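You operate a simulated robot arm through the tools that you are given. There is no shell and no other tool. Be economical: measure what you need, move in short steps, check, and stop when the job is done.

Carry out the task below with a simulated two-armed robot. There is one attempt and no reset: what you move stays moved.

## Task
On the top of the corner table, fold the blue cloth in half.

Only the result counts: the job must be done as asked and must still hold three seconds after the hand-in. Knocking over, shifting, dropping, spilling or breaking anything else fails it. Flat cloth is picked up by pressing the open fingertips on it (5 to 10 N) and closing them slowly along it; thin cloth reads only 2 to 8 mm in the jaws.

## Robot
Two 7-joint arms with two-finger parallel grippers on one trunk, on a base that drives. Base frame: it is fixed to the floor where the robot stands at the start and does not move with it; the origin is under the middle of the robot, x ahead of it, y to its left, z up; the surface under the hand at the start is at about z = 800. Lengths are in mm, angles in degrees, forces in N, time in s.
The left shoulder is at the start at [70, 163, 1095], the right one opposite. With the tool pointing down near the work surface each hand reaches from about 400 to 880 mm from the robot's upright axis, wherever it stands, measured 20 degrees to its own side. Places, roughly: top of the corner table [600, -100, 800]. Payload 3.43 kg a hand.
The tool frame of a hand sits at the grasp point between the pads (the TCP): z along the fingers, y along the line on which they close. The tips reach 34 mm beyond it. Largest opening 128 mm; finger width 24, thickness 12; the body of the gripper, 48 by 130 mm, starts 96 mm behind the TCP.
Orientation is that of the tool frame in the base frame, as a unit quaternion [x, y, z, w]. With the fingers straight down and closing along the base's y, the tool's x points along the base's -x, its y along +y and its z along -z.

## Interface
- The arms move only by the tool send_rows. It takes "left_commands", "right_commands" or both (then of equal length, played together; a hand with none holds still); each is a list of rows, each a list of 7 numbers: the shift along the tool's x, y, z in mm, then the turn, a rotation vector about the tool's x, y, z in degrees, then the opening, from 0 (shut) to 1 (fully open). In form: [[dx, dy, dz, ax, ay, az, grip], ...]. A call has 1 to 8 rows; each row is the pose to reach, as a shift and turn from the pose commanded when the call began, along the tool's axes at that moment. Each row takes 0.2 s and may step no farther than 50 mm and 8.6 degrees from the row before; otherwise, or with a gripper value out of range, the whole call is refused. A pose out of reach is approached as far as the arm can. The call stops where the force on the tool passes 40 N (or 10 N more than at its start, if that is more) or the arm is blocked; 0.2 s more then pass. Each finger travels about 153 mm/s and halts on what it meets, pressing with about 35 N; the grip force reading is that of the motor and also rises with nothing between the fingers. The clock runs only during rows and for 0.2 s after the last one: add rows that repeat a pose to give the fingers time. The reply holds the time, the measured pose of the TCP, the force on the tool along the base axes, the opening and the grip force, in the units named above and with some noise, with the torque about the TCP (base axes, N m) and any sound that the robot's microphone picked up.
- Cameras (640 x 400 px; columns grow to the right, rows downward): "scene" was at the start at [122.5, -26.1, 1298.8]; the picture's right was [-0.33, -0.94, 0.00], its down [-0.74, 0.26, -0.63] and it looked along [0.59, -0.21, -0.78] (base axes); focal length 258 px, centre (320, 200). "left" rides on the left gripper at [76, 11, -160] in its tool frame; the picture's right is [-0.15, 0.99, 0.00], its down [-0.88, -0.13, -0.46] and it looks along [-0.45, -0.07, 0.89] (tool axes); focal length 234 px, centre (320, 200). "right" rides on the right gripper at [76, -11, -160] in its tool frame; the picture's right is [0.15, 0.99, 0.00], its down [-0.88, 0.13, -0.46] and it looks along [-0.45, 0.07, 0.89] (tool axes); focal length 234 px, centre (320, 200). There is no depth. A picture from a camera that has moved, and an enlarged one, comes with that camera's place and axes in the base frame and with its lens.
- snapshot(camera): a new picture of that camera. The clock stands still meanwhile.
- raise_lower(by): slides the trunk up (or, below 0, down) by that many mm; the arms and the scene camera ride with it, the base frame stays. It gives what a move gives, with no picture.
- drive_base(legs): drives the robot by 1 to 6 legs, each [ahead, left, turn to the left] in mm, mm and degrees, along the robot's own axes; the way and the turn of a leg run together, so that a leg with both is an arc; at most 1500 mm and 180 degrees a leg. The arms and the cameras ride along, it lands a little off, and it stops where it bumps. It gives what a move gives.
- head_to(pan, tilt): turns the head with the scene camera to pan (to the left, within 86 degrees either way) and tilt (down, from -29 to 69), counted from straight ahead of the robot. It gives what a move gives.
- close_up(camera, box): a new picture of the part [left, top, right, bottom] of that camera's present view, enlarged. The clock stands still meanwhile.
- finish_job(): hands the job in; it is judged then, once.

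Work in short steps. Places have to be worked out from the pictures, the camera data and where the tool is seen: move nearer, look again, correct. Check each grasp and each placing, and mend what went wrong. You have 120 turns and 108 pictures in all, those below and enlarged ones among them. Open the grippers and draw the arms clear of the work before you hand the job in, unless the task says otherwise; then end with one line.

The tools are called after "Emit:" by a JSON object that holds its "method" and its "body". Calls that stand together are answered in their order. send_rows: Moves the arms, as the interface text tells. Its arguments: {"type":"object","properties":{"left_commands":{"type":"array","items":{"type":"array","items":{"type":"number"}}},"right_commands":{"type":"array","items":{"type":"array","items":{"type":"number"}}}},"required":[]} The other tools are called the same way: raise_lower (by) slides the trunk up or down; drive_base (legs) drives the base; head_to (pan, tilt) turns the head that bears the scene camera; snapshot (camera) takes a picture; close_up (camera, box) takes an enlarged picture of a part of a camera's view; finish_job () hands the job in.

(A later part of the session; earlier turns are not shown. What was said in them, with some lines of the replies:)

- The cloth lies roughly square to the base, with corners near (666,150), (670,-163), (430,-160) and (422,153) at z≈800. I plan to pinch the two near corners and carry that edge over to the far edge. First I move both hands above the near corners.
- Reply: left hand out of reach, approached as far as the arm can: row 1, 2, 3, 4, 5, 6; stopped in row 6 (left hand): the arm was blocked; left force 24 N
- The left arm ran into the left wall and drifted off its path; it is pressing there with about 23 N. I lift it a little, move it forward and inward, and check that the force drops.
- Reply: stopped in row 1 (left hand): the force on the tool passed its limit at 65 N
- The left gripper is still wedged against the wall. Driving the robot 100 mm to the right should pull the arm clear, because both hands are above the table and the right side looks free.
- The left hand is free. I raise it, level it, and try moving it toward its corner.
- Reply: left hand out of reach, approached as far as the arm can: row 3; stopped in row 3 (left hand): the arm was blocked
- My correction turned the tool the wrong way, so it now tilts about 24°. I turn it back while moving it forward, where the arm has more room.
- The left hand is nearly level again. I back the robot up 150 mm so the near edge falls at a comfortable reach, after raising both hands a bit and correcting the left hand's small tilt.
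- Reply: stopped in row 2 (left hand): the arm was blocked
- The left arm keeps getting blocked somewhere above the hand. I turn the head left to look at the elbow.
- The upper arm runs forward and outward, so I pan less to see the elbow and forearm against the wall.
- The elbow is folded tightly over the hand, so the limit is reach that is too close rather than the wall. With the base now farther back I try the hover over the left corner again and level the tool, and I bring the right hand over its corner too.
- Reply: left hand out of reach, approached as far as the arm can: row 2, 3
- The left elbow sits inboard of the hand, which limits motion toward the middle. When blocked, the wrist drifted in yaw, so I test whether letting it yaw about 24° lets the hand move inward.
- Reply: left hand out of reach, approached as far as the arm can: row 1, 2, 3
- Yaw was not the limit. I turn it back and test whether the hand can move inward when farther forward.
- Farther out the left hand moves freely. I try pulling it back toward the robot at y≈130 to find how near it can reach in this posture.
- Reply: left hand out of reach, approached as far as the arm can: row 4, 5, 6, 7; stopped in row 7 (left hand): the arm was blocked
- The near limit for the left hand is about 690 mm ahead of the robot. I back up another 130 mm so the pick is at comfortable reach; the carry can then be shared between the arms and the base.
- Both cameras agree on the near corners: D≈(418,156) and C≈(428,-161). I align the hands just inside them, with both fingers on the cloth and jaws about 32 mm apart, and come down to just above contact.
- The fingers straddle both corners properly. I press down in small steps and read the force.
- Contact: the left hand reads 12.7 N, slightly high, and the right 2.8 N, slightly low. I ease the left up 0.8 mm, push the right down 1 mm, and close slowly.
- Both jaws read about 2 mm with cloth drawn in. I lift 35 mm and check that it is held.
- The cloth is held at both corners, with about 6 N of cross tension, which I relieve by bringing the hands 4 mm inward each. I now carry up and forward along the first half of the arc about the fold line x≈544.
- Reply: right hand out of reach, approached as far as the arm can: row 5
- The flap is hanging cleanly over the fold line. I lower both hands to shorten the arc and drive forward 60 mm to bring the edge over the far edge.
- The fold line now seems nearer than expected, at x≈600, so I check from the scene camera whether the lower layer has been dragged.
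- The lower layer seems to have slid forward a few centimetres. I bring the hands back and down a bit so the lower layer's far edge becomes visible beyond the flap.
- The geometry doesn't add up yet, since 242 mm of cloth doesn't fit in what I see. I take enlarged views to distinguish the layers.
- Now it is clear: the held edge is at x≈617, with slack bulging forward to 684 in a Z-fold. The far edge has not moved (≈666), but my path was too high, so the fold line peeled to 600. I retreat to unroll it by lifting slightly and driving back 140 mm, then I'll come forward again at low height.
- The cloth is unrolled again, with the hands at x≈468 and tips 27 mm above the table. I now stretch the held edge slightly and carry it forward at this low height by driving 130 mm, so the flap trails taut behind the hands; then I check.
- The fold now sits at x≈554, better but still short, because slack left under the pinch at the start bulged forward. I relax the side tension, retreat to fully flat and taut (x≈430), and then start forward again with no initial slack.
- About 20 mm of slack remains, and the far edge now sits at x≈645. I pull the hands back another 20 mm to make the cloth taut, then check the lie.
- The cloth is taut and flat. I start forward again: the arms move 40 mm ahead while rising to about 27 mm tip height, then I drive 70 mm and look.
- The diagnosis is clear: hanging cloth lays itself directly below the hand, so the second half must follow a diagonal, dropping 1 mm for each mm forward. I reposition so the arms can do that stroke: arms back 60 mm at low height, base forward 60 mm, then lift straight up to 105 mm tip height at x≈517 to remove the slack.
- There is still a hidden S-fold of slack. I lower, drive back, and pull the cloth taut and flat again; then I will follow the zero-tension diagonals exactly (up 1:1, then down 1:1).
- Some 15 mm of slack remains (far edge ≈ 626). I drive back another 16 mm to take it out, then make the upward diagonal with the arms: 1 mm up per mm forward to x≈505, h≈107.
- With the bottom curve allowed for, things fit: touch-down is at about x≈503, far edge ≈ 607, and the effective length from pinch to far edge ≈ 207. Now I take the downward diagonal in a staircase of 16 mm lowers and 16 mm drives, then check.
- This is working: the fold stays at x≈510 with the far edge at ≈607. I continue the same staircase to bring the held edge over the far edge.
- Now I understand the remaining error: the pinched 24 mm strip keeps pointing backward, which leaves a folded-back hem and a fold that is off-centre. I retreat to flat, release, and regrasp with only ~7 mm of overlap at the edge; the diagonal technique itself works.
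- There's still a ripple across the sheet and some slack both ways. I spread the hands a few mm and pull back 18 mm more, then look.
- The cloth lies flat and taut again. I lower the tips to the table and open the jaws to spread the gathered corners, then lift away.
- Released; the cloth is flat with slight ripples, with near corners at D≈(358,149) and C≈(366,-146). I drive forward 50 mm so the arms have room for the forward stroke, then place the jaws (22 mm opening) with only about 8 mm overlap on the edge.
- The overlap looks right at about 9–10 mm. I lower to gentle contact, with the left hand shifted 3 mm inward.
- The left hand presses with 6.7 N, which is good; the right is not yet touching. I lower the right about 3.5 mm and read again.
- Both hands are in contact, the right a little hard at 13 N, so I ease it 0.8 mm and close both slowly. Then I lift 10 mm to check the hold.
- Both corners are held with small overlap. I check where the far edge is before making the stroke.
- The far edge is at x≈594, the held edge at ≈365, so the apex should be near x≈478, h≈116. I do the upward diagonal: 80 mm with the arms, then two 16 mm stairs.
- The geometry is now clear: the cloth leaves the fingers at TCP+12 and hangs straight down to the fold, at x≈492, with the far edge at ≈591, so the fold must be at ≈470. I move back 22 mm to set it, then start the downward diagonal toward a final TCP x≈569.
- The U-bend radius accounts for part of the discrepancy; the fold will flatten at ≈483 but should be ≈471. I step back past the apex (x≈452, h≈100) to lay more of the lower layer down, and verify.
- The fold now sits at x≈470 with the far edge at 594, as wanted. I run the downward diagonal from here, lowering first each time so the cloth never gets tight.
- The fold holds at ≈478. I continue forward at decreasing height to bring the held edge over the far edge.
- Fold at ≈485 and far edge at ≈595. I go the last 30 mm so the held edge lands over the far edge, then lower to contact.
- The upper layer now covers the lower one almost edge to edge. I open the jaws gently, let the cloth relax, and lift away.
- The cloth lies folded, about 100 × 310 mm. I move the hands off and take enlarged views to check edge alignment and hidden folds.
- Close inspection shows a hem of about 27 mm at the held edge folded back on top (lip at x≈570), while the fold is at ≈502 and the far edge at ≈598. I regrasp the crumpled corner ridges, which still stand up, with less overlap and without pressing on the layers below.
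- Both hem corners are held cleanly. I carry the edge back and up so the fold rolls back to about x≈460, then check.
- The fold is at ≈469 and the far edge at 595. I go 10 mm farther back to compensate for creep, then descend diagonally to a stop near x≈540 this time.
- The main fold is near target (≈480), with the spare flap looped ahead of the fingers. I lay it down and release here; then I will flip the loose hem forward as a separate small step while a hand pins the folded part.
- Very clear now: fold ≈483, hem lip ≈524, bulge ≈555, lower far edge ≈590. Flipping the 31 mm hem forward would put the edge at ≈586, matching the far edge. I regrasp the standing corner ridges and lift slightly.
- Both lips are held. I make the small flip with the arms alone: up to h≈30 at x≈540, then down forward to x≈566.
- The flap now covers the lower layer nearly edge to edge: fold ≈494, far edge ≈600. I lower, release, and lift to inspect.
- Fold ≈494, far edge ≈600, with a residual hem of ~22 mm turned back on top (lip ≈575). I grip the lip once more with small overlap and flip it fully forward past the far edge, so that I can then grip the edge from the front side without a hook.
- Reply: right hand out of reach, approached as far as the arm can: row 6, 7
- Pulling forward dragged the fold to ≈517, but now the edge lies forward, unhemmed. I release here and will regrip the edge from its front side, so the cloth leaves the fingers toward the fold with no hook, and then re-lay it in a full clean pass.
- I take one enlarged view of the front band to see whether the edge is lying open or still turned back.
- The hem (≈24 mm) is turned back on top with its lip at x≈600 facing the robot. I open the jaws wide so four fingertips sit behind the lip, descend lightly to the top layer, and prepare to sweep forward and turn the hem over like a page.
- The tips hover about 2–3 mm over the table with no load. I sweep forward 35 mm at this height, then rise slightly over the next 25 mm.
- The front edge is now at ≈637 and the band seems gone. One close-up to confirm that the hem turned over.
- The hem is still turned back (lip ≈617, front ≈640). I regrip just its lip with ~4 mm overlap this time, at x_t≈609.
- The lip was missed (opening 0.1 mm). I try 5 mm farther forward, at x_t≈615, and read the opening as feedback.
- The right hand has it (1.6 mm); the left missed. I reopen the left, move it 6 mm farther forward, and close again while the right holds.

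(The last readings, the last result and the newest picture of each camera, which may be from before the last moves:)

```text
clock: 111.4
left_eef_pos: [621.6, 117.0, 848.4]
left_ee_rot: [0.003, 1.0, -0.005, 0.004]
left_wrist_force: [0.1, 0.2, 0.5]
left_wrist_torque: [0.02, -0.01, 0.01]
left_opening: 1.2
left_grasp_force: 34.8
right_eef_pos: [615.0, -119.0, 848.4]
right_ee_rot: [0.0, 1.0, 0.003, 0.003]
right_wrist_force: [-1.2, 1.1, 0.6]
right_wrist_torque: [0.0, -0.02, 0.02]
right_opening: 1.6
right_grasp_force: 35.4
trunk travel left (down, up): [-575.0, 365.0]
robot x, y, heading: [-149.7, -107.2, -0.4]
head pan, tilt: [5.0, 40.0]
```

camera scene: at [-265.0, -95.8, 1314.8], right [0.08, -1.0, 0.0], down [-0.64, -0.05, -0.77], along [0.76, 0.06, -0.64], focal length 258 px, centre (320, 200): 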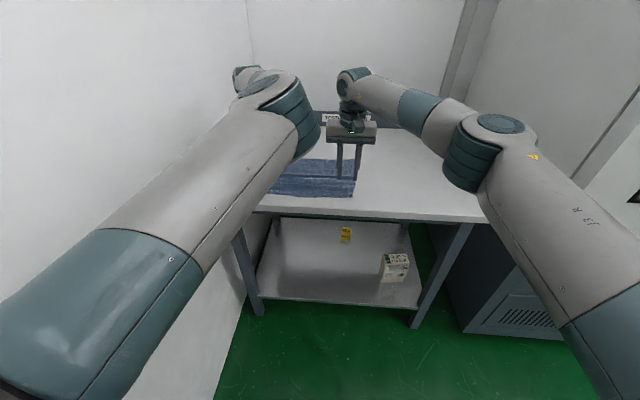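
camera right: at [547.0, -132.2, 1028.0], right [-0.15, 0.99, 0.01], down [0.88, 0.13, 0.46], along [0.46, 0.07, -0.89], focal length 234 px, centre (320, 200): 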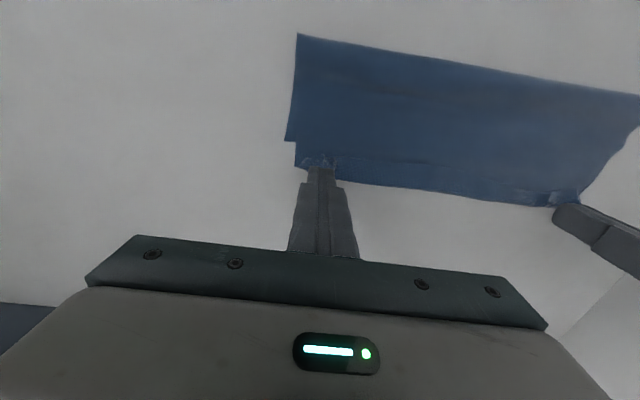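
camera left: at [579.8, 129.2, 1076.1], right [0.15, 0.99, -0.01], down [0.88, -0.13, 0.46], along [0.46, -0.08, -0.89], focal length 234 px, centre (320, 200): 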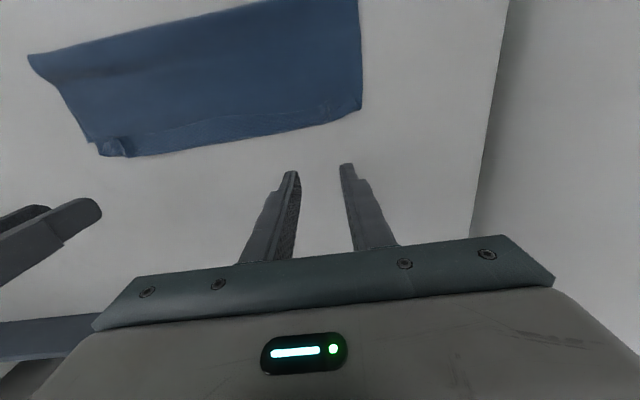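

Both lips are held with small overlap. I roll the flap back up toward x≈455, h≈85 so the fold returns near the middle.

Emit:
{"method": "send_rows", "body": {"left_commands": [[15, 0, -20, 0, 0, 0, 0], [32, 0, -38, 0, 0, 0, 0], [48, 0, -54, 0, 0, 0, 0], [64, 0, -66, 0, 0, 0, 0], [64, 0, -70, 0, 0, 0, 0]], "right_commands": [[15, 0, -20, 0, 0, 0, 0], [30, 0, -38, 0, 0, 0, 0], [45, 0, -54, 0, 0, 0, 0], [58, 0, -66, 0, 0, 0, 0], [58, 0, -70, 0, 0, 0, 0]]}}

Emit:
{"method": "drive_base", "body": {"legs": [[-105, 0, 0]]}}

Emit:
{"method": "send_rows", "body": {"left_commands": [[0, 0, 0, 0, 7, 0, 0], [0, 0, 0, 0, 14, 0, 0], [0, 0, 0, 0, 21, 0, 0], [0, 0, 0, 0, 28, 0, 0]], "right_commands": [[0, 0, 0, 0, 7, 0, 0], [0, 0, 0, 0, 14, 0, 0], [0, 0, 0, 0, 21, 0, 0], [0, 0, 0, 0, 28, 0, 0]]}}

```text
clock: 112.6
left_eef_pos: [557.5, 118.2, 916.9]
left_ee_rot: [0.001, 1.0, -0.006, 0.002]
left_wrist_force: [-0.8, -0.5, -0.7]
left_wrist_torque: [-0.04, -0.01, -0.02]
left_opening: 1.7
left_grasp_force: 35.4
right_eef_pos: [558.0, -119.6, 916.4]
right_ee_rot: [0.001, 1.0, 0.003, 0.002]
right_wrist_force: [1.3, 0.8, 0.2]
right_wrist_torque: [0.0, 0.03, 0.02]
right_opening: 1.7
right_grasp_force: 35.2
trunk travel left (down, up): [-575.0, 365.0]
robot x, y, heading: [-148.4, -101.4, -0.5]
head pan, tilt: [5.0, 40.0]
```

```text
clock: 113.8
left_eef_pos: [450.5, 119.1, 916.6]
left_ee_rot: [0.003, 1.0, -0.006, 0.004]
left_wrist_force: [-0.7, 0.4, -0.4]
left_wrist_torque: [0.0, -0.02, 0.03]
left_opening: 1.5
left_grasp_force: 35.0
right_eef_pos: [451.8, -119.2, 916.5]
right_ee_rot: [0.001, 1.0, 0.004, 0.003]
right_wrist_force: [0.1, 0.6, -0.8]
right_wrist_torque: [0.0, -0.01, 0.03]
right_opening: 1.5
right_grasp_force: 34.7
trunk travel left (down, up): [-575.0, 365.0]
robot x, y, heading: [-252.8, -102.5, -0.6]
head pan, tilt: [5.0, 40.0]
```

```text
clock: 114.8
left_eef_pos: [452.2, 119.4, 916.5]
left_ee_rot: [0.004, 0.971, -0.006, -0.24]
left_wrist_force: [0.3, -1.1, 0.0]
left_wrist_torque: [0.01, 0.02, -0.01]
left_opening: 1.7
left_grasp_force: 34.8
right_eef_pos: [450.9, -117.0, 916.3]
right_ee_rot: [-0.002, 0.977, 0.003, -0.212]
right_wrist_force: [-0.1, -0.9, -0.3]
right_wrist_torque: [-0.02, 0.04, 0.01]
right_opening: 1.5
right_grasp_force: 34.3
right hand out of reach, approached as far as the arm can: row 4
trunk travel left (down, up): [-575.0, 365.0]
robot x, y, heading: [-252.1, -101.6, -0.6]
head pan, tilt: [5.0, 40.0]
```

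Pitching works (about 26°); the fingers lean back and the held strip turns up. To pitch further I need the hands closer to the robot, so I drive forward 65 mm and pull the arms back 65 mm while pitching another 24°.

Emit:
{"method": "drive_base", "body": {"legs": [[65, 0, 0]]}}

Emit:
{"method": "send_rows", "body": {"left_commands": [[14, 0, 7.5, 0, 6, 0, 0], [28, 0, 15, 0, 12, 0, 0], [42, 0, 22.5, 0, 18, 0, 0], [57, 0, 30, 0, 24, 0, 0]], "right_commands": [[15, 0, 6.7, 0, 6, 0, 0], [29, 0, 13.5, 0, 12, 0, 0], [44, 0, 20, 0, 18, 0, 0], [59, 0, 27, 0, 24, 0, 0]]}}

Emit:
{"method": "snapshot", "body": {"camera": "scene"}}

```text
clock: 115.7
left_eef_pos: [513.9, 119.2, 917.7]
left_ee_rot: [0.003, 0.971, -0.006, -0.239]
left_wrist_force: [0.3, -1.1, -0.2]
left_wrist_torque: [0.01, 0.04, -0.02]
left_opening: 1.4
left_grasp_force: 35.4
right_eef_pos: [513.4, -118.2, 916.2]
right_ee_rot: [-0.001, 0.978, 0.003, -0.21]
right_wrist_force: [0.2, 0.8, -1.3]
right_wrist_torque: [0.01, 0.02, -0.03]
right_opening: 1.7
right_grasp_force: 35.2
trunk travel left (down, up): [-575.0, 365.0]
robot x, y, heading: [-192.7, -102.8, -0.6]
head pan, tilt: [5.0, 40.0]
```

```text
clock: 116.7
left_eef_pos: [417.4, 120.5, 910.2]
left_ee_rot: [0.005, 0.901, -0.005, -0.434]
left_wrist_force: [0.4, -8.0, -0.2]
left_wrist_torque: [-0.25, -0.03, 0.17]
left_opening: 1.7
left_grasp_force: 34.8
left hand out of reach, approached as far as the arm can: row 3, 4
right_eef_pos: [420.6, -126.7, 913.8]
right_ee_rot: [-0.001, 0.913, 0.005, -0.407]
right_wrist_force: [0.9, 7.5, -0.2]
right_wrist_torque: [0.25, 0.02, -0.14]
right_opening: 1.5
right_grasp_force: 35.1
right hand out of reach, approached as far as the arm can: row 1, 2, 3, 4
trunk travel left (down, up): [-575.0, 365.0]
robot x, y, heading: [-195.1, -101.2, -0.3]
head pan, tilt: [5.0, 40.0]
```

```text
7 pictures are left
camera scene: at [-57.5, -98.7, 1314.7], right [0.08, -1.0, 0.0], down [-0.64, -0.05, -0.77], along [0.76, 0.06, -0.64], focal length 258 px, centre (320, 200)
```

scene: 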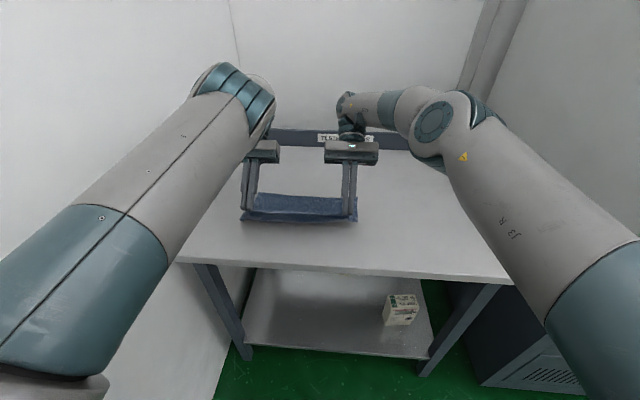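

Both grippers are now pitched about 50° with the strip turned upward. I take an enlarged view to locate the far edge and the fold before the forward pass.

Emit:
{"method": "close_up", "body": {"camera": "scene", "box": [220, 120, 400, 260]}}

```text
2.86 times, centred on (310, 190) of scene
camera zoom: at [-57.5, -98.7, 1314.7], right [0.08, -1.0, 0.0], down [-0.64, -0.05, -0.77], along [0.76, 0.06, -0.64], focal length 738 px, centre (349, 229)
```

zoom: 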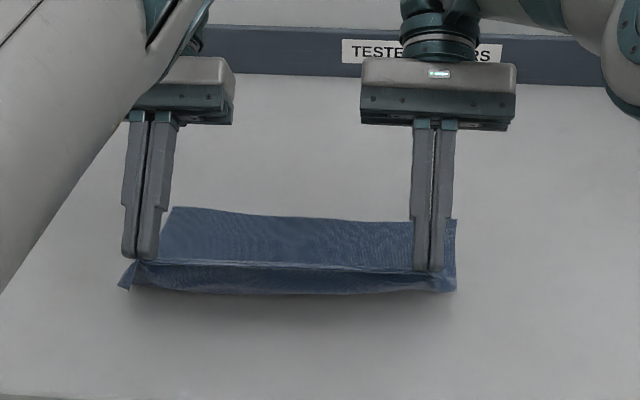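

The true picture: far edge ≈574 and the grip sits ~20 mm from the real edge, which is why a narrow hem persists. The pitch doesn't help enough, so I return the tools upright while moving forward (to stay in reach), then drive back to set the fold in the middle.

Emit:
{"method": "send_rows", "body": {"left_commands": [[-7.5, 0, -9.5, 0, -7.3, 0, 0], [-15, 0, -19, 0, -14.6, 0, 0], [-22.5, 0, -28.5, 0, -22, 0, 0], [-30, 0, -38, 0, -29.4, 0, 0], [-38, 0, -47.5, 0, -36.7, 0, 0], [-45.5, 0, -57, 0, -44, 0, 0], [-53, 0, -66.5, 0, -51.4, 0, 0]], "right_commands": [[-8, 0, -9, 0, -6.9, 0, 0], [-16, 0, -18, 0, -13.7, 0, 0], [-24.5, 0, -27, 0, -20.6, 0, 0], [-32.5, 0, -36, 0, -27.4, 0, 0], [-40.5, 0, -45, 0, -34.3, 0, 0], [-49, 0, -54, 0, -41.1, 0, 0], [-57, 0, -63, 0, -48, 0, 0]]}}

```text
clock: 118.3
left_eef_pos: [502.5, 123.5, 908.7]
left_ee_rot: [0.001, 1.0, -0.007, -0.002]
left_wrist_force: [-0.1, -10.3, 0.6]
left_wrist_torque: [-0.33, -0.03, -0.11]
left_opening: 1.6
left_grasp_force: 35.0
right_eef_pos: [505.6, -124.5, 914.0]
right_ee_rot: [0.0, 1.0, 0.003, 0.0]
right_wrist_force: [0.4, 9.5, -1.3]
right_wrist_torque: [0.39, -0.02, 0.1]
right_opening: 1.7
right_grasp_force: 34.9
trunk travel left (down, up): [-575.0, 365.0]
robot x, y, heading: [-191.3, -105.4, -0.5]
head pan, tilt: [5.0, 40.0]
```

Upright again. I retreat to flat to regrasp at the true edge with a minimal overlap, using the jaw opening as feedback to save pictures.

Emit:
{"method": "drive_base", "body": {"legs": [[-95, 0, 0]]}}

Emit:
{"method": "send_rows", "body": {"left_commands": [[0, 0, 20, 0, 0, 0, 0], [0, 0, 40, 0, 0, 0, 0], [0, 0, 55, 0, 0, 0, 0]], "right_commands": [[0, 0, 20, 0, 0, 0, 0], [0, 0, 40, 0, 0, 0, 0], [0, 0, 59, 0, 0, 0, 0]]}}

Emit:
{"method": "drive_base", "body": {"legs": [[-62, 0, 0]]}}

Emit:
{"method": "send_rows", "body": {"left_commands": [[0, 0, 10, 0, 0, 0, 0], [0, 0, 17, 0, 0, 0, 0], [0, 0, 18, 0, 0, 0, 0.1], [0, 0, 18, 0, 0, 0, 0.25], [0, 0, 5, 0, 0, 0, 0.25], [0, 0, -40, 0, 0, 0, 0.25]], "right_commands": [[0, 0, 10, 0, 0, 0, 0], [0, 0, 17, 0, 0, 0, 0], [0, 0, 18, 0, 0, 0, 0.1], [0, 0, 18, 0, 0, 0, 0.25], [0, 0, 5, 0, 0, 0, 0.25], [0, 0, -40, 0, 0, 0, 0.25]]}}

Emit:
{"method": "snapshot", "body": {"camera": "left"}}

```text
clock: 119.5
left_eef_pos: [409.6, 124.4, 909.9]
left_ee_rot: [0.002, 1.0, -0.007, -0.002]
left_wrist_force: [-0.1, -9.7, 0.1]
left_wrist_torque: [-0.36, -0.01, -0.1]
left_opening: 1.8
left_grasp_force: 35.0
right_eef_pos: [412.4, -124.6, 913.4]
right_ee_rot: [0.001, 1.0, 0.003, -0.002]
right_wrist_force: [-0.3, 11.3, 0.4]
right_wrist_torque: [0.38, -0.02, 0.09]
right_opening: 1.5
right_grasp_force: 35.0
trunk travel left (down, up): [-575.0, 365.0]
robot x, y, heading: [-287.9, -100.3, -0.5]
head pan, tilt: [5.0, 40.0]
```

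```text
clock: 120.3
left_eef_pos: [412.5, 122.7, 853.9]
left_ee_rot: [0.001, 1.0, -0.006, -0.003]
left_wrist_force: [0.4, -6.4, -0.4]
left_wrist_torque: [-0.17, 0.02, -0.04]
left_opening: 1.4
left_grasp_force: 35.0
right_eef_pos: [413.8, -121.5, 853.5]
right_ee_rot: [-0.001, 1.0, 0.004, -0.003]
right_wrist_force: [-0.1, 5.8, -0.5]
right_wrist_torque: [0.25, 0.02, 0.05]
right_opening: 1.6
right_grasp_force: 35.3
trunk travel left (down, up): [-575.0, 365.0]
robot x, y, heading: [-285.9, -101.2, -0.5]
head pan, tilt: [5.0, 40.0]
```

```text
clock: 121.2
left_eef_pos: [348.8, 123.4, 854.7]
left_ee_rot: [0.001, 1.0, -0.008, -0.002]
left_wrist_force: [0.7, -6.3, 0.0]
left_wrist_torque: [-0.21, -0.04, -0.06]
left_opening: 1.4
left_grasp_force: 34.4
right_eef_pos: [349.4, -122.3, 854.7]
right_ee_rot: [0.0, 1.0, 0.004, -0.002]
right_wrist_force: [-0.6, 5.1, 0.1]
right_wrist_torque: [0.19, -0.03, 0.0]
right_opening: 1.5
right_grasp_force: 35.4
trunk travel left (down, up): [-575.0, 365.0]
robot x, y, heading: [-346.4, -102.9, -0.3]
head pan, tilt: [5.0, 40.0]
```

```text
clock: 122.6
left_eef_pos: [344.5, 120.7, 896.4]
left_ee_rot: [0.001, 1.0, -0.008, -0.002]
left_wrist_force: [-0.2, 0.5, 0.4]
left_wrist_torque: [0.02, -0.05, -0.01]
left_opening: 31.9
left_grasp_force: 0.1
right_eef_pos: [345.5, -122.4, 894.4]
right_ee_rot: [0.0, 1.0, 0.004, 0.0]
right_wrist_force: [0.4, 0.0, -0.2]
right_wrist_torque: [0.0, -0.04, 0.02]
right_opening: 32.0
right_grasp_force: 0.0
trunk travel left (down, up): [-575.0, 365.0]
robot x, y, heading: [-349.7, -99.2, -0.0]
head pan, tilt: [5.0, 40.0]
```

```text
5 pictures are left
camera left: at [268.3, 134.7, 1056.2], right [0.15, 0.99, -0.01], down [0.88, -0.13, 0.46], along [0.45, -0.08, -0.89], focal length 234 px, centre (320, 200)
```

left: 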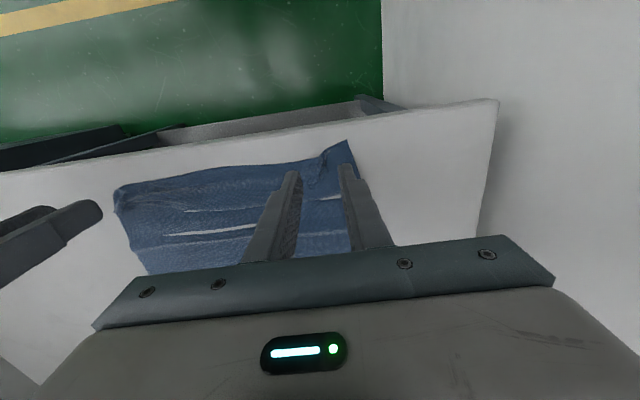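

Flat again: the left near corner is ≈(329,152) and the right one ≈(346,−131). I drive back 30 mm for reach and try grasps with about 4 mm overlap, watching the openings.

Emit:
{"method": "drive_base", "body": {"legs": [[-30, 0, 0]]}}

Emit:
{"method": "send_rows", "body": {"left_commands": [[-6, 4, 20, 0, 0, 0, 0.18], [-7, 4, 50, 0, 0, 0, 0.18], [-7, 4, 59, 0, 0, 0, 0.18], [-7, 4, 61, 0, 0, 0, 0.18], [-7, 4, 61, 0, 0, 0, 0.12], [-7, 4, 61, 0, 0, 0, 0.05], [-7, 4, 61, 0, 0, 0, 0], [-7, 4, 61, 0, 0, 0, 0]], "right_commands": [[-10, 6, 20, 0, 0, 0, 0.18], [-21, 12, 50, 0, 0, 0, 0.18], [-21, 12, 57, 0, 0, 0, 0.18], [-21, 12, 59, 0, 0, 0, 0.18], [-21, 12, 59, 0, 0, 0, 0.12], [-21, 12, 59, 0, 0, 0, 0.05], [-21, 12, 59, 0, 0, 0, 0], [-21, 12, 59, 0, 0, 0, 0]]}}

```text
clock: 123.5
left_eef_pos: [317.5, 120.7, 893.0]
left_ee_rot: [0.002, 1.0, -0.007, -0.003]
left_wrist_force: [0.3, -0.4, 0.1]
left_wrist_torque: [-0.04, 0.0, -0.01]
left_opening: 31.9
left_grasp_force: 0.1
right_eef_pos: [318.3, -122.3, 890.9]
right_ee_rot: [0.0, 1.0, 0.004, -0.003]
right_wrist_force: [0.4, 0.6, 0.2]
right_wrist_torque: [0.0, -0.03, -0.01]
right_opening: 32.1
right_grasp_force: 0.1
trunk travel left (down, up): [-575.0, 365.0]
robot x, y, heading: [-379.3, -106.0, -0.4]
head pan, tilt: [5.0, 40.0]
```

```text
clock: 125.3
left_eef_pos: [322.0, 122.8, 834.7]
left_ee_rot: [0.002, 1.0, -0.006, 0.0]
left_wrist_force: [1.9, 0.4, 13.3]
left_wrist_torque: [0.06, -0.23, -0.02]
left_opening: 0.0
left_grasp_force: 33.0
right_eef_pos: [335.5, -109.1, 835.2]
right_ee_rot: [0.0, 1.0, 0.004, 0.0]
right_wrist_force: [1.1, -0.3, 8.9]
right_wrist_torque: [-0.03, -0.11, -0.02]
right_opening: 1.7
right_grasp_force: 35.2
trunk travel left (down, up): [-575.0, 365.0]
robot x, y, heading: [-378.9, -99.3, -0.2]
head pan, tilt: [5.0, 40.0]
```

The right hand caught it (1.7 mm); the left missed. I retry the left 5 mm farther in.

Emit:
{"method": "send_rows", "body": {"left_commands": [[0, 0, -10, 0, 0, 0, 0.18], [-5, 0, -10, 0, 0, 0, 0.18], [-5, 0, -3, 0, 0, 0, 0.18], [-5, 0, -0.5, 0, 0, 0, 0.18], [-5, 0, -0.5, 0, 0, 0, 0.12], [-5, 0, -0.5, 0, 0, 0, 0.05], [-5, 0, -0.5, 0, 0, 0, 0], [-5, 0, -0.5, 0, 0, 0, 0]]}}

```text
clock: 127.1
left_eef_pos: [326.5, 123.1, 835.1]
left_ee_rot: [0.002, 1.0, -0.006, -0.002]
left_wrist_force: [0.4, 0.4, 4.3]
left_wrist_torque: [0.04, -0.04, 0.0]
left_opening: 1.2
left_grasp_force: 34.6
right_eef_pos: [335.1, -107.8, 835.7]
right_ee_rot: [0.0, 1.0, 0.003, -0.001]
right_wrist_force: [2.3, -0.7, 17.4]
right_wrist_torque: [-0.05, -0.28, -0.01]
right_opening: 1.5
right_grasp_force: 34.9
trunk travel left (down, up): [-575.0, 365.0]
robot x, y, heading: [-379.1, -102.0, -0.3]
head pan, tilt: [5.0, 40.0]
```

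Both are held now. I lift slightly and spread the hands sideways and backward until light tension to flatten the cloth, then look once.

Emit:
{"method": "send_rows", "body": {"left_commands": [[2, 0, -8, 0, 0, 0, 0], [4, 3, -10, 0, 0, 0, 0], [4, 5, -10, 0, 0, 0, 0], [4, 5, -10, 0, 0, 0, 0]], "right_commands": [[3, 0, -8, 0, 0, 0, 0], [6, -5, -10, 0, 0, 0, 0], [8, -10, -10, 0, 0, 0, 0], [8, -10, -10, 0, 0, 0, 0]]}}

Emit:
{"method": "close_up", "body": {"camera": "scene", "box": [230, 110, 400, 230]}}

```text
clock: 128.1
left_eef_pos: [324.4, 125.7, 843.7]
left_ee_rot: [0.002, 1.0, -0.008, -0.001]
left_wrist_force: [0.5, -13.7, 0.8]
left_wrist_torque: [-0.49, -0.03, -0.17]
left_opening: 1.0
left_grasp_force: 35.1
right_eef_pos: [328.9, -117.0, 842.6]
right_ee_rot: [-0.001, 1.0, 0.004, -0.002]
right_wrist_force: [1.0, 13.4, 0.1]
right_wrist_torque: [0.47, -0.04, 0.16]
right_opening: 1.6
right_grasp_force: 34.7
trunk travel left (down, up): [-575.0, 365.0]
robot x, y, heading: [-378.5, -100.5, -0.6]
head pan, tilt: [5.0, 40.0]
```

```text
3.33 times, centred on (315, 170) of scene
camera zoom: at [-243.4, -96.2, 1314.7], right [0.08, -1.0, 0.0], down [-0.64, -0.05, -0.77], along [0.76, 0.06, -0.64], focal length 860 px, centre (337, 300)
```

zoom: 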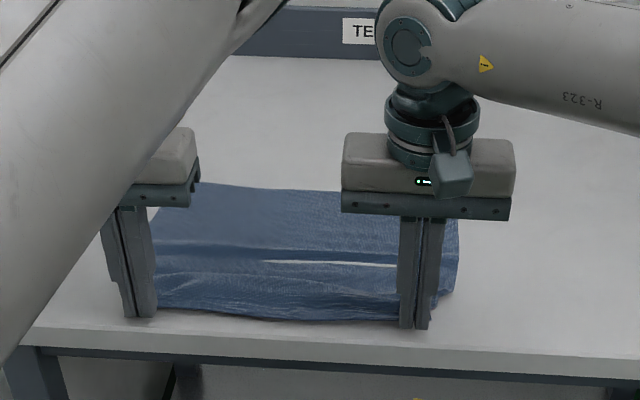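

The cloth is spread with the far edge at ≈557 and both grips near the true edge. I run the whole stroke now: up to x≈392, h≈75, down the diagonal, then stairs to x≈487.

Emit:
{"method": "send_rows", "body": {"left_commands": [[-13, -1, -13, 0, 0, 0, 0], [-26, -2, -27, 0, 0, 0, 0], [-40, -2, -41, 0, 0, 0, 0], [-54, -2, -55, 0, 0, 0, 0], [-66, -2, -67, 0, 0, 0, 0], [-66, -2, -67, 0, 0, 0, 0], [-78, -2, -55, 0, 0, 0, 0], [-90, -2, -42, 0, 0, 0, 0]], "right_commands": [[-13, 1, -13, 0, 0, 0, 0], [-26, 2, -27, 0, 0, 0, 0], [-40, 2, -41, 0, 0, 0, 0], [-54, 2, -55, 0, 0, 0, 0], [-66, 2, -67, 0, 0, 0, 0], [-66, 2, -67, 0, 0, 0, 0], [-78, 2, -55, 0, 0, 0, 0], [-90, 2, -42, 0, 0, 0, 0]]}}

Emit:
{"method": "drive_base", "body": {"legs": [[18, 0, 0]]}}

Emit:
{"method": "send_rows", "body": {"left_commands": [[0, 0, 8, 0, 0, 0, 0], [0, 0, 16, 0, 0, 0, 0]], "right_commands": [[0, 0, 8, 0, 0, 0, 0], [0, 0, 16, 0, 0, 0, 0]]}}

Emit:
{"method": "drive_base", "body": {"legs": [[18, 0, 0]]}}

Emit:
{"method": "send_rows", "body": {"left_commands": [[0, 0, 7, 0, 0, 0, 0], [0, 0, 13, 0, 0, 0, 0]], "right_commands": [[0, 0, 7, 0, 0, 0, 0], [0, 0, 13, 0, 0, 0, 0]]}}

Emit:
{"method": "drive_base", "body": {"legs": [[37, 0, 0]]}}

Emit:
{"method": "snapshot", "body": {"camera": "right"}}

```text
clock: 129.9
left_eef_pos: [415.5, 126.0, 884.1]
left_ee_rot: [0.002, 1.0, -0.007, -0.002]
left_wrist_force: [-0.5, -9.6, 0.2]
left_wrist_torque: [-0.36, 0.02, -0.15]
left_opening: 1.2
left_grasp_force: 34.7
right_eef_pos: [419.1, -116.1, 883.4]
right_ee_rot: [0.0, 1.0, 0.003, -0.003]
right_wrist_force: [-0.5, 10.8, 0.2]
right_wrist_torque: [0.36, -0.01, 0.08]
right_opening: 1.9
right_grasp_force: 35.0
trunk travel left (down, up): [-575.0, 365.0]
robot x, y, heading: [-381.7, -102.3, -0.2]
head pan, tilt: [5.0, 40.0]
```

```text
clock: 130.7
left_eef_pos: [430.4, 125.4, 886.7]
left_ee_rot: [0.002, 1.0, -0.007, -0.001]
left_wrist_force: [0.4, -10.8, 0.6]
left_wrist_torque: [-0.34, -0.03, -0.12]
left_opening: 1.2
left_grasp_force: 34.5
right_eef_pos: [434.3, -118.3, 885.1]
right_ee_rot: [0.0, 1.0, 0.003, -0.001]
right_wrist_force: [0.2, 10.8, 0.3]
right_wrist_torque: [0.37, -0.01, 0.05]
right_opening: 1.9
right_grasp_force: 34.2
trunk travel left (down, up): [-575.0, 365.0]
robot x, y, heading: [-360.2, -99.2, -0.6]
head pan, tilt: [5.0, 40.0]
```

```text
clock: 131.3
left_eef_pos: [434.3, 125.0, 867.2]
left_ee_rot: [0.004, 1.0, -0.008, -0.003]
left_wrist_force: [0.1, -8.4, -0.8]
left_wrist_torque: [-0.3, 0.04, -0.1]
left_opening: 1.2
left_grasp_force: 34.7
right_eef_pos: [435.9, -118.5, 867.2]
right_ee_rot: [-0.001, 1.0, 0.005, -0.002]
right_wrist_force: [0.2, 9.2, 0.0]
right_wrist_torque: [0.3, 0.0, 0.09]
right_opening: 1.7
right_grasp_force: 35.2
trunk travel left (down, up): [-575.0, 365.0]
robot x, y, heading: [-363.1, -102.5, -0.4]
head pan, tilt: [5.0, 40.0]
```

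```text
clock: 132.0
left_eef_pos: [449.1, 124.2, 869.7]
left_ee_rot: [0.002, 1.0, -0.008, -0.001]
left_wrist_force: [0.4, -10.3, 1.0]
left_wrist_torque: [-0.39, -0.03, -0.14]
left_opening: 1.3
left_grasp_force: 34.8
right_eef_pos: [452.5, -119.1, 869.3]
right_ee_rot: [0.0, 1.0, 0.004, -0.001]
right_wrist_force: [-0.3, 10.6, -0.8]
right_wrist_torque: [0.39, -0.05, 0.05]
right_opening: 1.6
right_grasp_force: 35.3
trunk travel left (down, up): [-575.0, 365.0]
robot x, y, heading: [-343.8, -98.8, -0.3]
head pan, tilt: [5.0, 40.0]
```

```text
clock: 132.6
left_eef_pos: [451.2, 124.1, 853.7]
left_ee_rot: [0.002, 1.0, -0.008, -0.003]
left_wrist_force: [0.5, -7.9, 0.6]
left_wrist_torque: [-0.27, 0.01, -0.1]
left_opening: 1.3
left_grasp_force: 35.0
right_eef_pos: [453.1, -117.6, 854.2]
right_ee_rot: [0.0, 1.0, 0.005, -0.002]
right_wrist_force: [1.3, 8.3, -0.2]
right_wrist_torque: [0.28, 0.03, 0.07]
right_opening: 1.6
right_grasp_force: 35.2
trunk travel left (down, up): [-575.0, 365.0]
robot x, y, heading: [-345.2, -97.4, -0.5]
head pan, tilt: [5.0, 40.0]
```

```text
clock: 133.5
left_eef_pos: [487.1, 124.9, 855.7]
left_ee_rot: [0.003, 1.0, -0.008, -0.002]
left_wrist_force: [0.0, -9.1, -0.1]
left_wrist_torque: [-0.3, 0.01, -0.14]
left_opening: 1.1
left_grasp_force: 34.6
right_eef_pos: [488.4, -118.5, 854.3]
right_ee_rot: [-0.001, 1.0, 0.005, -0.001]
right_wrist_force: [-0.6, 9.5, 0.0]
right_wrist_torque: [0.31, -0.03, 0.08]
right_opening: 1.4
right_grasp_force: 35.0
trunk travel left (down, up): [-575.0, 365.0]
robot x, y, heading: [-307.0, -102.3, -0.3]
head pan, tilt: [5.0, 40.0]
```

```text
3 pictures are left
camera right: at [412.2, -130.9, 1014.3], right [-0.15, 0.99, 0.01], down [0.88, 0.13, 0.45], along [0.45, 0.07, -0.89], focal length 234 px, centre (320, 200)
```

right: 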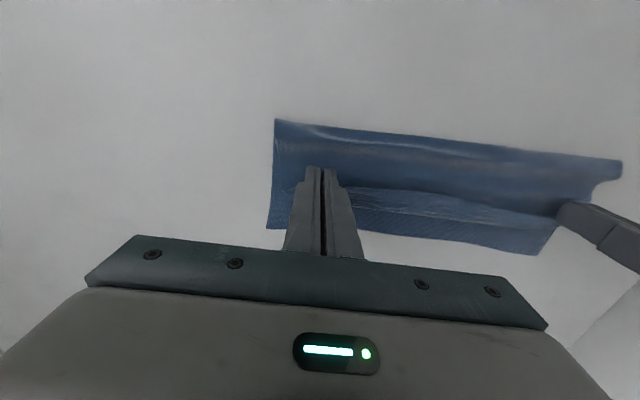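

Fold ≈447, far edge ≈557 — the halves are within ~10–12 mm of symmetric. I finish the pass: up 10, forward 22, down 14, forward 22, then down to contact.

Emit:
{"method": "send_rows", "body": {"left_commands": [[0, 0, -6, 0, 0, 0, 0], [0, 0, -12, 0, 0, 0, 0]], "right_commands": [[0, 0, -6, 0, 0, 0, 0], [0, 0, -12, 0, 0, 0, 0]]}}

Emit:
{"method": "drive_base", "body": {"legs": [[22, 0, 0]]}}

Emit:
{"method": "send_rows", "body": {"left_commands": [[0, 0, 8, 0, 0, 0, 0], [0, 0, 16, 0, 0, 0, 0]], "right_commands": [[0, 0, 8, 0, 0, 0, 0], [0, 0, 16, 0, 0, 0, 0]]}}

Emit:
{"method": "drive_base", "body": {"legs": [[22, 0, 0]]}}

Emit:
{"method": "send_rows", "body": {"left_commands": [[0, 0, 8, 0, 0, 0, 0], [0, 0, 14, 0, 0, 0, 0], [0, 0, 14, 0, 0, 0, 0.08], [0, 0, 14, 0, 0, 0, 0.2], [0, 0, 2, 0, 0, 0, 0.2], [0, 0, -40, 0, 0, 0, 0.2], [0, 0, -70, 0, 0, 0, 0.2]], "right_commands": [[0, 0, 8, 0, 0, 0, 0], [0, 0, 14, 0, 0, 0, 0], [0, 0, 14, 0, 0, 0, 0.08], [0, 0, 14, 0, 0, 0, 0.2], [0, 0, 2, 0, 0, 0, 0.2], [0, 0, -40, 0, 0, 0, 0.2], [0, 0, -70, 0, 0, 0, 0.2]]}}

Emit:
{"method": "close_up", "body": {"camera": "right", "box": [265, 65, 585, 215]}}

```text
clock: 134.1
left_eef_pos: [488.7, 124.0, 867.1]
left_ee_rot: [0.003, 1.0, -0.007, -0.003]
left_wrist_force: [-0.6, -6.6, -0.2]
left_wrist_torque: [-0.24, 0.0, -0.11]
left_opening: 1.0
left_grasp_force: 35.3
right_eef_pos: [489.1, -118.9, 866.5]
right_ee_rot: [0.0, 1.0, 0.005, -0.001]
right_wrist_force: [-0.9, 5.9, -0.3]
right_wrist_torque: [0.22, -0.02, 0.06]
right_opening: 1.6
right_grasp_force: 35.0
trunk travel left (down, up): [-575.0, 365.0]
robot x, y, heading: [-307.1, -98.0, -0.0]
head pan, tilt: [5.0, 40.0]
```

```text
clock: 134.9
left_eef_pos: [508.6, 122.1, 869.3]
left_ee_rot: [0.003, 1.0, -0.008, -0.001]
left_wrist_force: [-0.3, -7.5, -0.1]
left_wrist_torque: [-0.27, -0.02, -0.09]
left_opening: 1.3
left_grasp_force: 35.1
right_eef_pos: [510.0, -119.1, 869.0]
right_ee_rot: [0.0, 1.0, 0.004, -0.001]
right_wrist_force: [-0.3, 8.0, 0.3]
right_wrist_torque: [0.26, -0.01, 0.05]
right_opening: 1.4
right_grasp_force: 34.9
trunk travel left (down, up): [-575.0, 365.0]
robot x, y, heading: [-284.8, -101.0, -0.3]
head pan, tilt: [5.0, 40.0]
```

```text
clock: 135.5
left_eef_pos: [509.6, 122.4, 850.2]
left_ee_rot: [0.003, 1.0, -0.008, -0.002]
left_wrist_force: [0.9, -4.7, -0.6]
left_wrist_torque: [-0.17, 0.03, -0.02]
left_opening: 1.0
left_grasp_force: 34.9
right_eef_pos: [510.6, -117.3, 850.5]
right_ee_rot: [-0.001, 1.0, 0.005, -0.002]
right_wrist_force: [0.6, 4.2, 0.2]
right_wrist_torque: [0.12, 0.0, 0.02]
right_opening: 1.5
right_grasp_force: 35.0
trunk travel left (down, up): [-575.0, 365.0]
robot x, y, heading: [-285.7, -102.5, -0.6]
head pan, tilt: [5.0, 40.0]
```

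```text
clock: 136.3
left_eef_pos: [530.2, 121.7, 851.6]
left_ee_rot: [0.002, 1.0, -0.007, -0.001]
left_wrist_force: [-0.1, -4.9, 0.3]
left_wrist_torque: [-0.13, 0.04, -0.05]
left_opening: 1.2
left_grasp_force: 34.9
right_eef_pos: [530.6, -116.8, 852.5]
right_ee_rot: [-0.001, 1.0, 0.005, -0.001]
right_wrist_force: [-0.6, 5.0, -0.3]
right_wrist_torque: [0.15, -0.02, 0.04]
right_opening: 1.8
right_grasp_force: 35.5
trunk travel left (down, up): [-575.0, 365.0]
robot x, y, heading: [-270.3, -100.8, -0.4]
head pan, tilt: [5.0, 40.0]
```

```text
clock: 137.9
left_eef_pos: [528.0, 121.8, 922.6]
left_ee_rot: [0.003, 1.0, -0.007, -0.002]
left_wrist_force: [-0.7, 0.1, 1.3]
left_wrist_torque: [0.0, 0.0, 0.03]
left_opening: 25.6
left_grasp_force: 0.1
right_eef_pos: [529.7, -115.7, 919.8]
right_ee_rot: [-0.002, 1.0, 0.005, -0.001]
right_wrist_force: [-0.8, 0.6, -0.3]
right_wrist_torque: [0.01, -0.04, -0.02]
right_opening: 25.8
right_grasp_force: 0.1
trunk travel left (down, up): [-575.0, 365.0]
robot x, y, heading: [-262.4, -99.0, -0.2]
head pan, tilt: [5.0, 40.0]
```

```text
2.00 times, centred on (425, 140) of right
camera zoom: at [453.2, -128.0, 1079.5], right [-0.15, 0.99, 0.01], down [0.88, 0.13, 0.45], along [0.45, 0.08, -0.89], focal length 468 px, centre (110, 320)
```

zoom: 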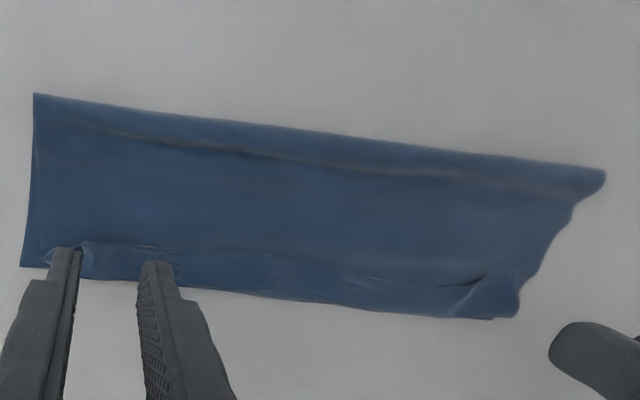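

The cloth is folded with the two long edges flush at x≈562 and the fold at ≈463, leaving only a narrow turned hem at the top edge. I raise the hands, back off, and take a final look.

Emit:
{"method": "send_rows", "body": {"left_commands": [[0, 0, -40, 0, 0, 0, 0.2], [0, 0, -80, 0, 0, 0, 0.2]], "right_commands": [[0, 0, -40, 0, 0, 0, 0.2], [0, 0, -80, 0, 0, 0, 0.2]]}}

Emit:
{"method": "drive_base", "body": {"legs": [[-200, 0, 0]]}}

Emit:
{"method": "close_up", "body": {"camera": "scene", "box": [220, 80, 420, 220]}}

```text
clock: 138.5
left_eef_pos: [529.4, 122.3, 1001.9]
left_ee_rot: [0.003, 1.0, -0.007, -0.003]
left_wrist_force: [-0.8, -0.1, 0.0]
left_wrist_torque: [0.04, -0.04, -0.02]
left_opening: 25.6
left_grasp_force: 0.0
right_eef_pos: [523.3, -123.7, 999.9]
right_ee_rot: [-0.001, 1.0, 0.005, -0.001]
right_wrist_force: [-0.5, -0.1, 0.2]
right_wrist_torque: [0.04, -0.03, 0.03]
right_opening: 25.7
right_grasp_force: 0.1
right hand out of reach, approached as far as the arm can: row 2
trunk travel left (down, up): [-575.0, 365.0]
robot x, y, heading: [-263.2, -100.9, -0.4]
head pan, tilt: [5.0, 40.0]
```

```text
clock: 140.1
left_eef_pos: [323.6, 128.0, 1001.1]
left_ee_rot: [0.001, 1.0, -0.008, -0.002]
left_wrist_force: [0.8, -0.8, 0.3]
left_wrist_torque: [0.0, -0.01, -0.01]
left_opening: 25.5
left_grasp_force: 0.1
right_eef_pos: [319.8, -119.4, 999.5]
right_ee_rot: [-0.002, 1.0, 0.004, -0.001]
right_wrist_force: [0.6, 0.2, 0.5]
right_wrist_torque: [0.03, 0.0, 0.02]
right_opening: 25.4
right_grasp_force: 0.2
trunk travel left (down, up): [-575.0, 365.0]
robot x, y, heading: [-470.2, -98.5, -0.2]
head pan, tilt: [5.0, 40.0]
```

```text
2.86 times, centred on (320, 150) of scene
camera zoom: at [-335.2, -95.5, 1314.7], right [0.08, -1.0, 0.0], down [-0.64, -0.05, -0.77], along [0.76, 0.06, -0.64], focal length 738 px, centre (320, 343)
```

zoom: 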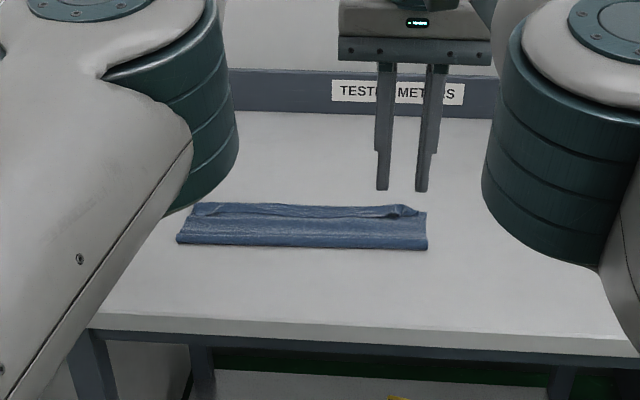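

The cloth lies folded in half on the table, nothing else was moved, the grippers are open, and the arms are clear. I hand the job in.

Emit:
{"method": "finish_job", "body": {}}

```text
The job is handed in.
```

The blue cloth is folded in half on the corner table, but not perfectly. The fold sits about 20 mm off the middle, and a hem of about 20 mm along the upper edge is turned back on top. The long edges line up, the grippers are open, both arms are clear, and nothing else looked disturbed in the last picture.
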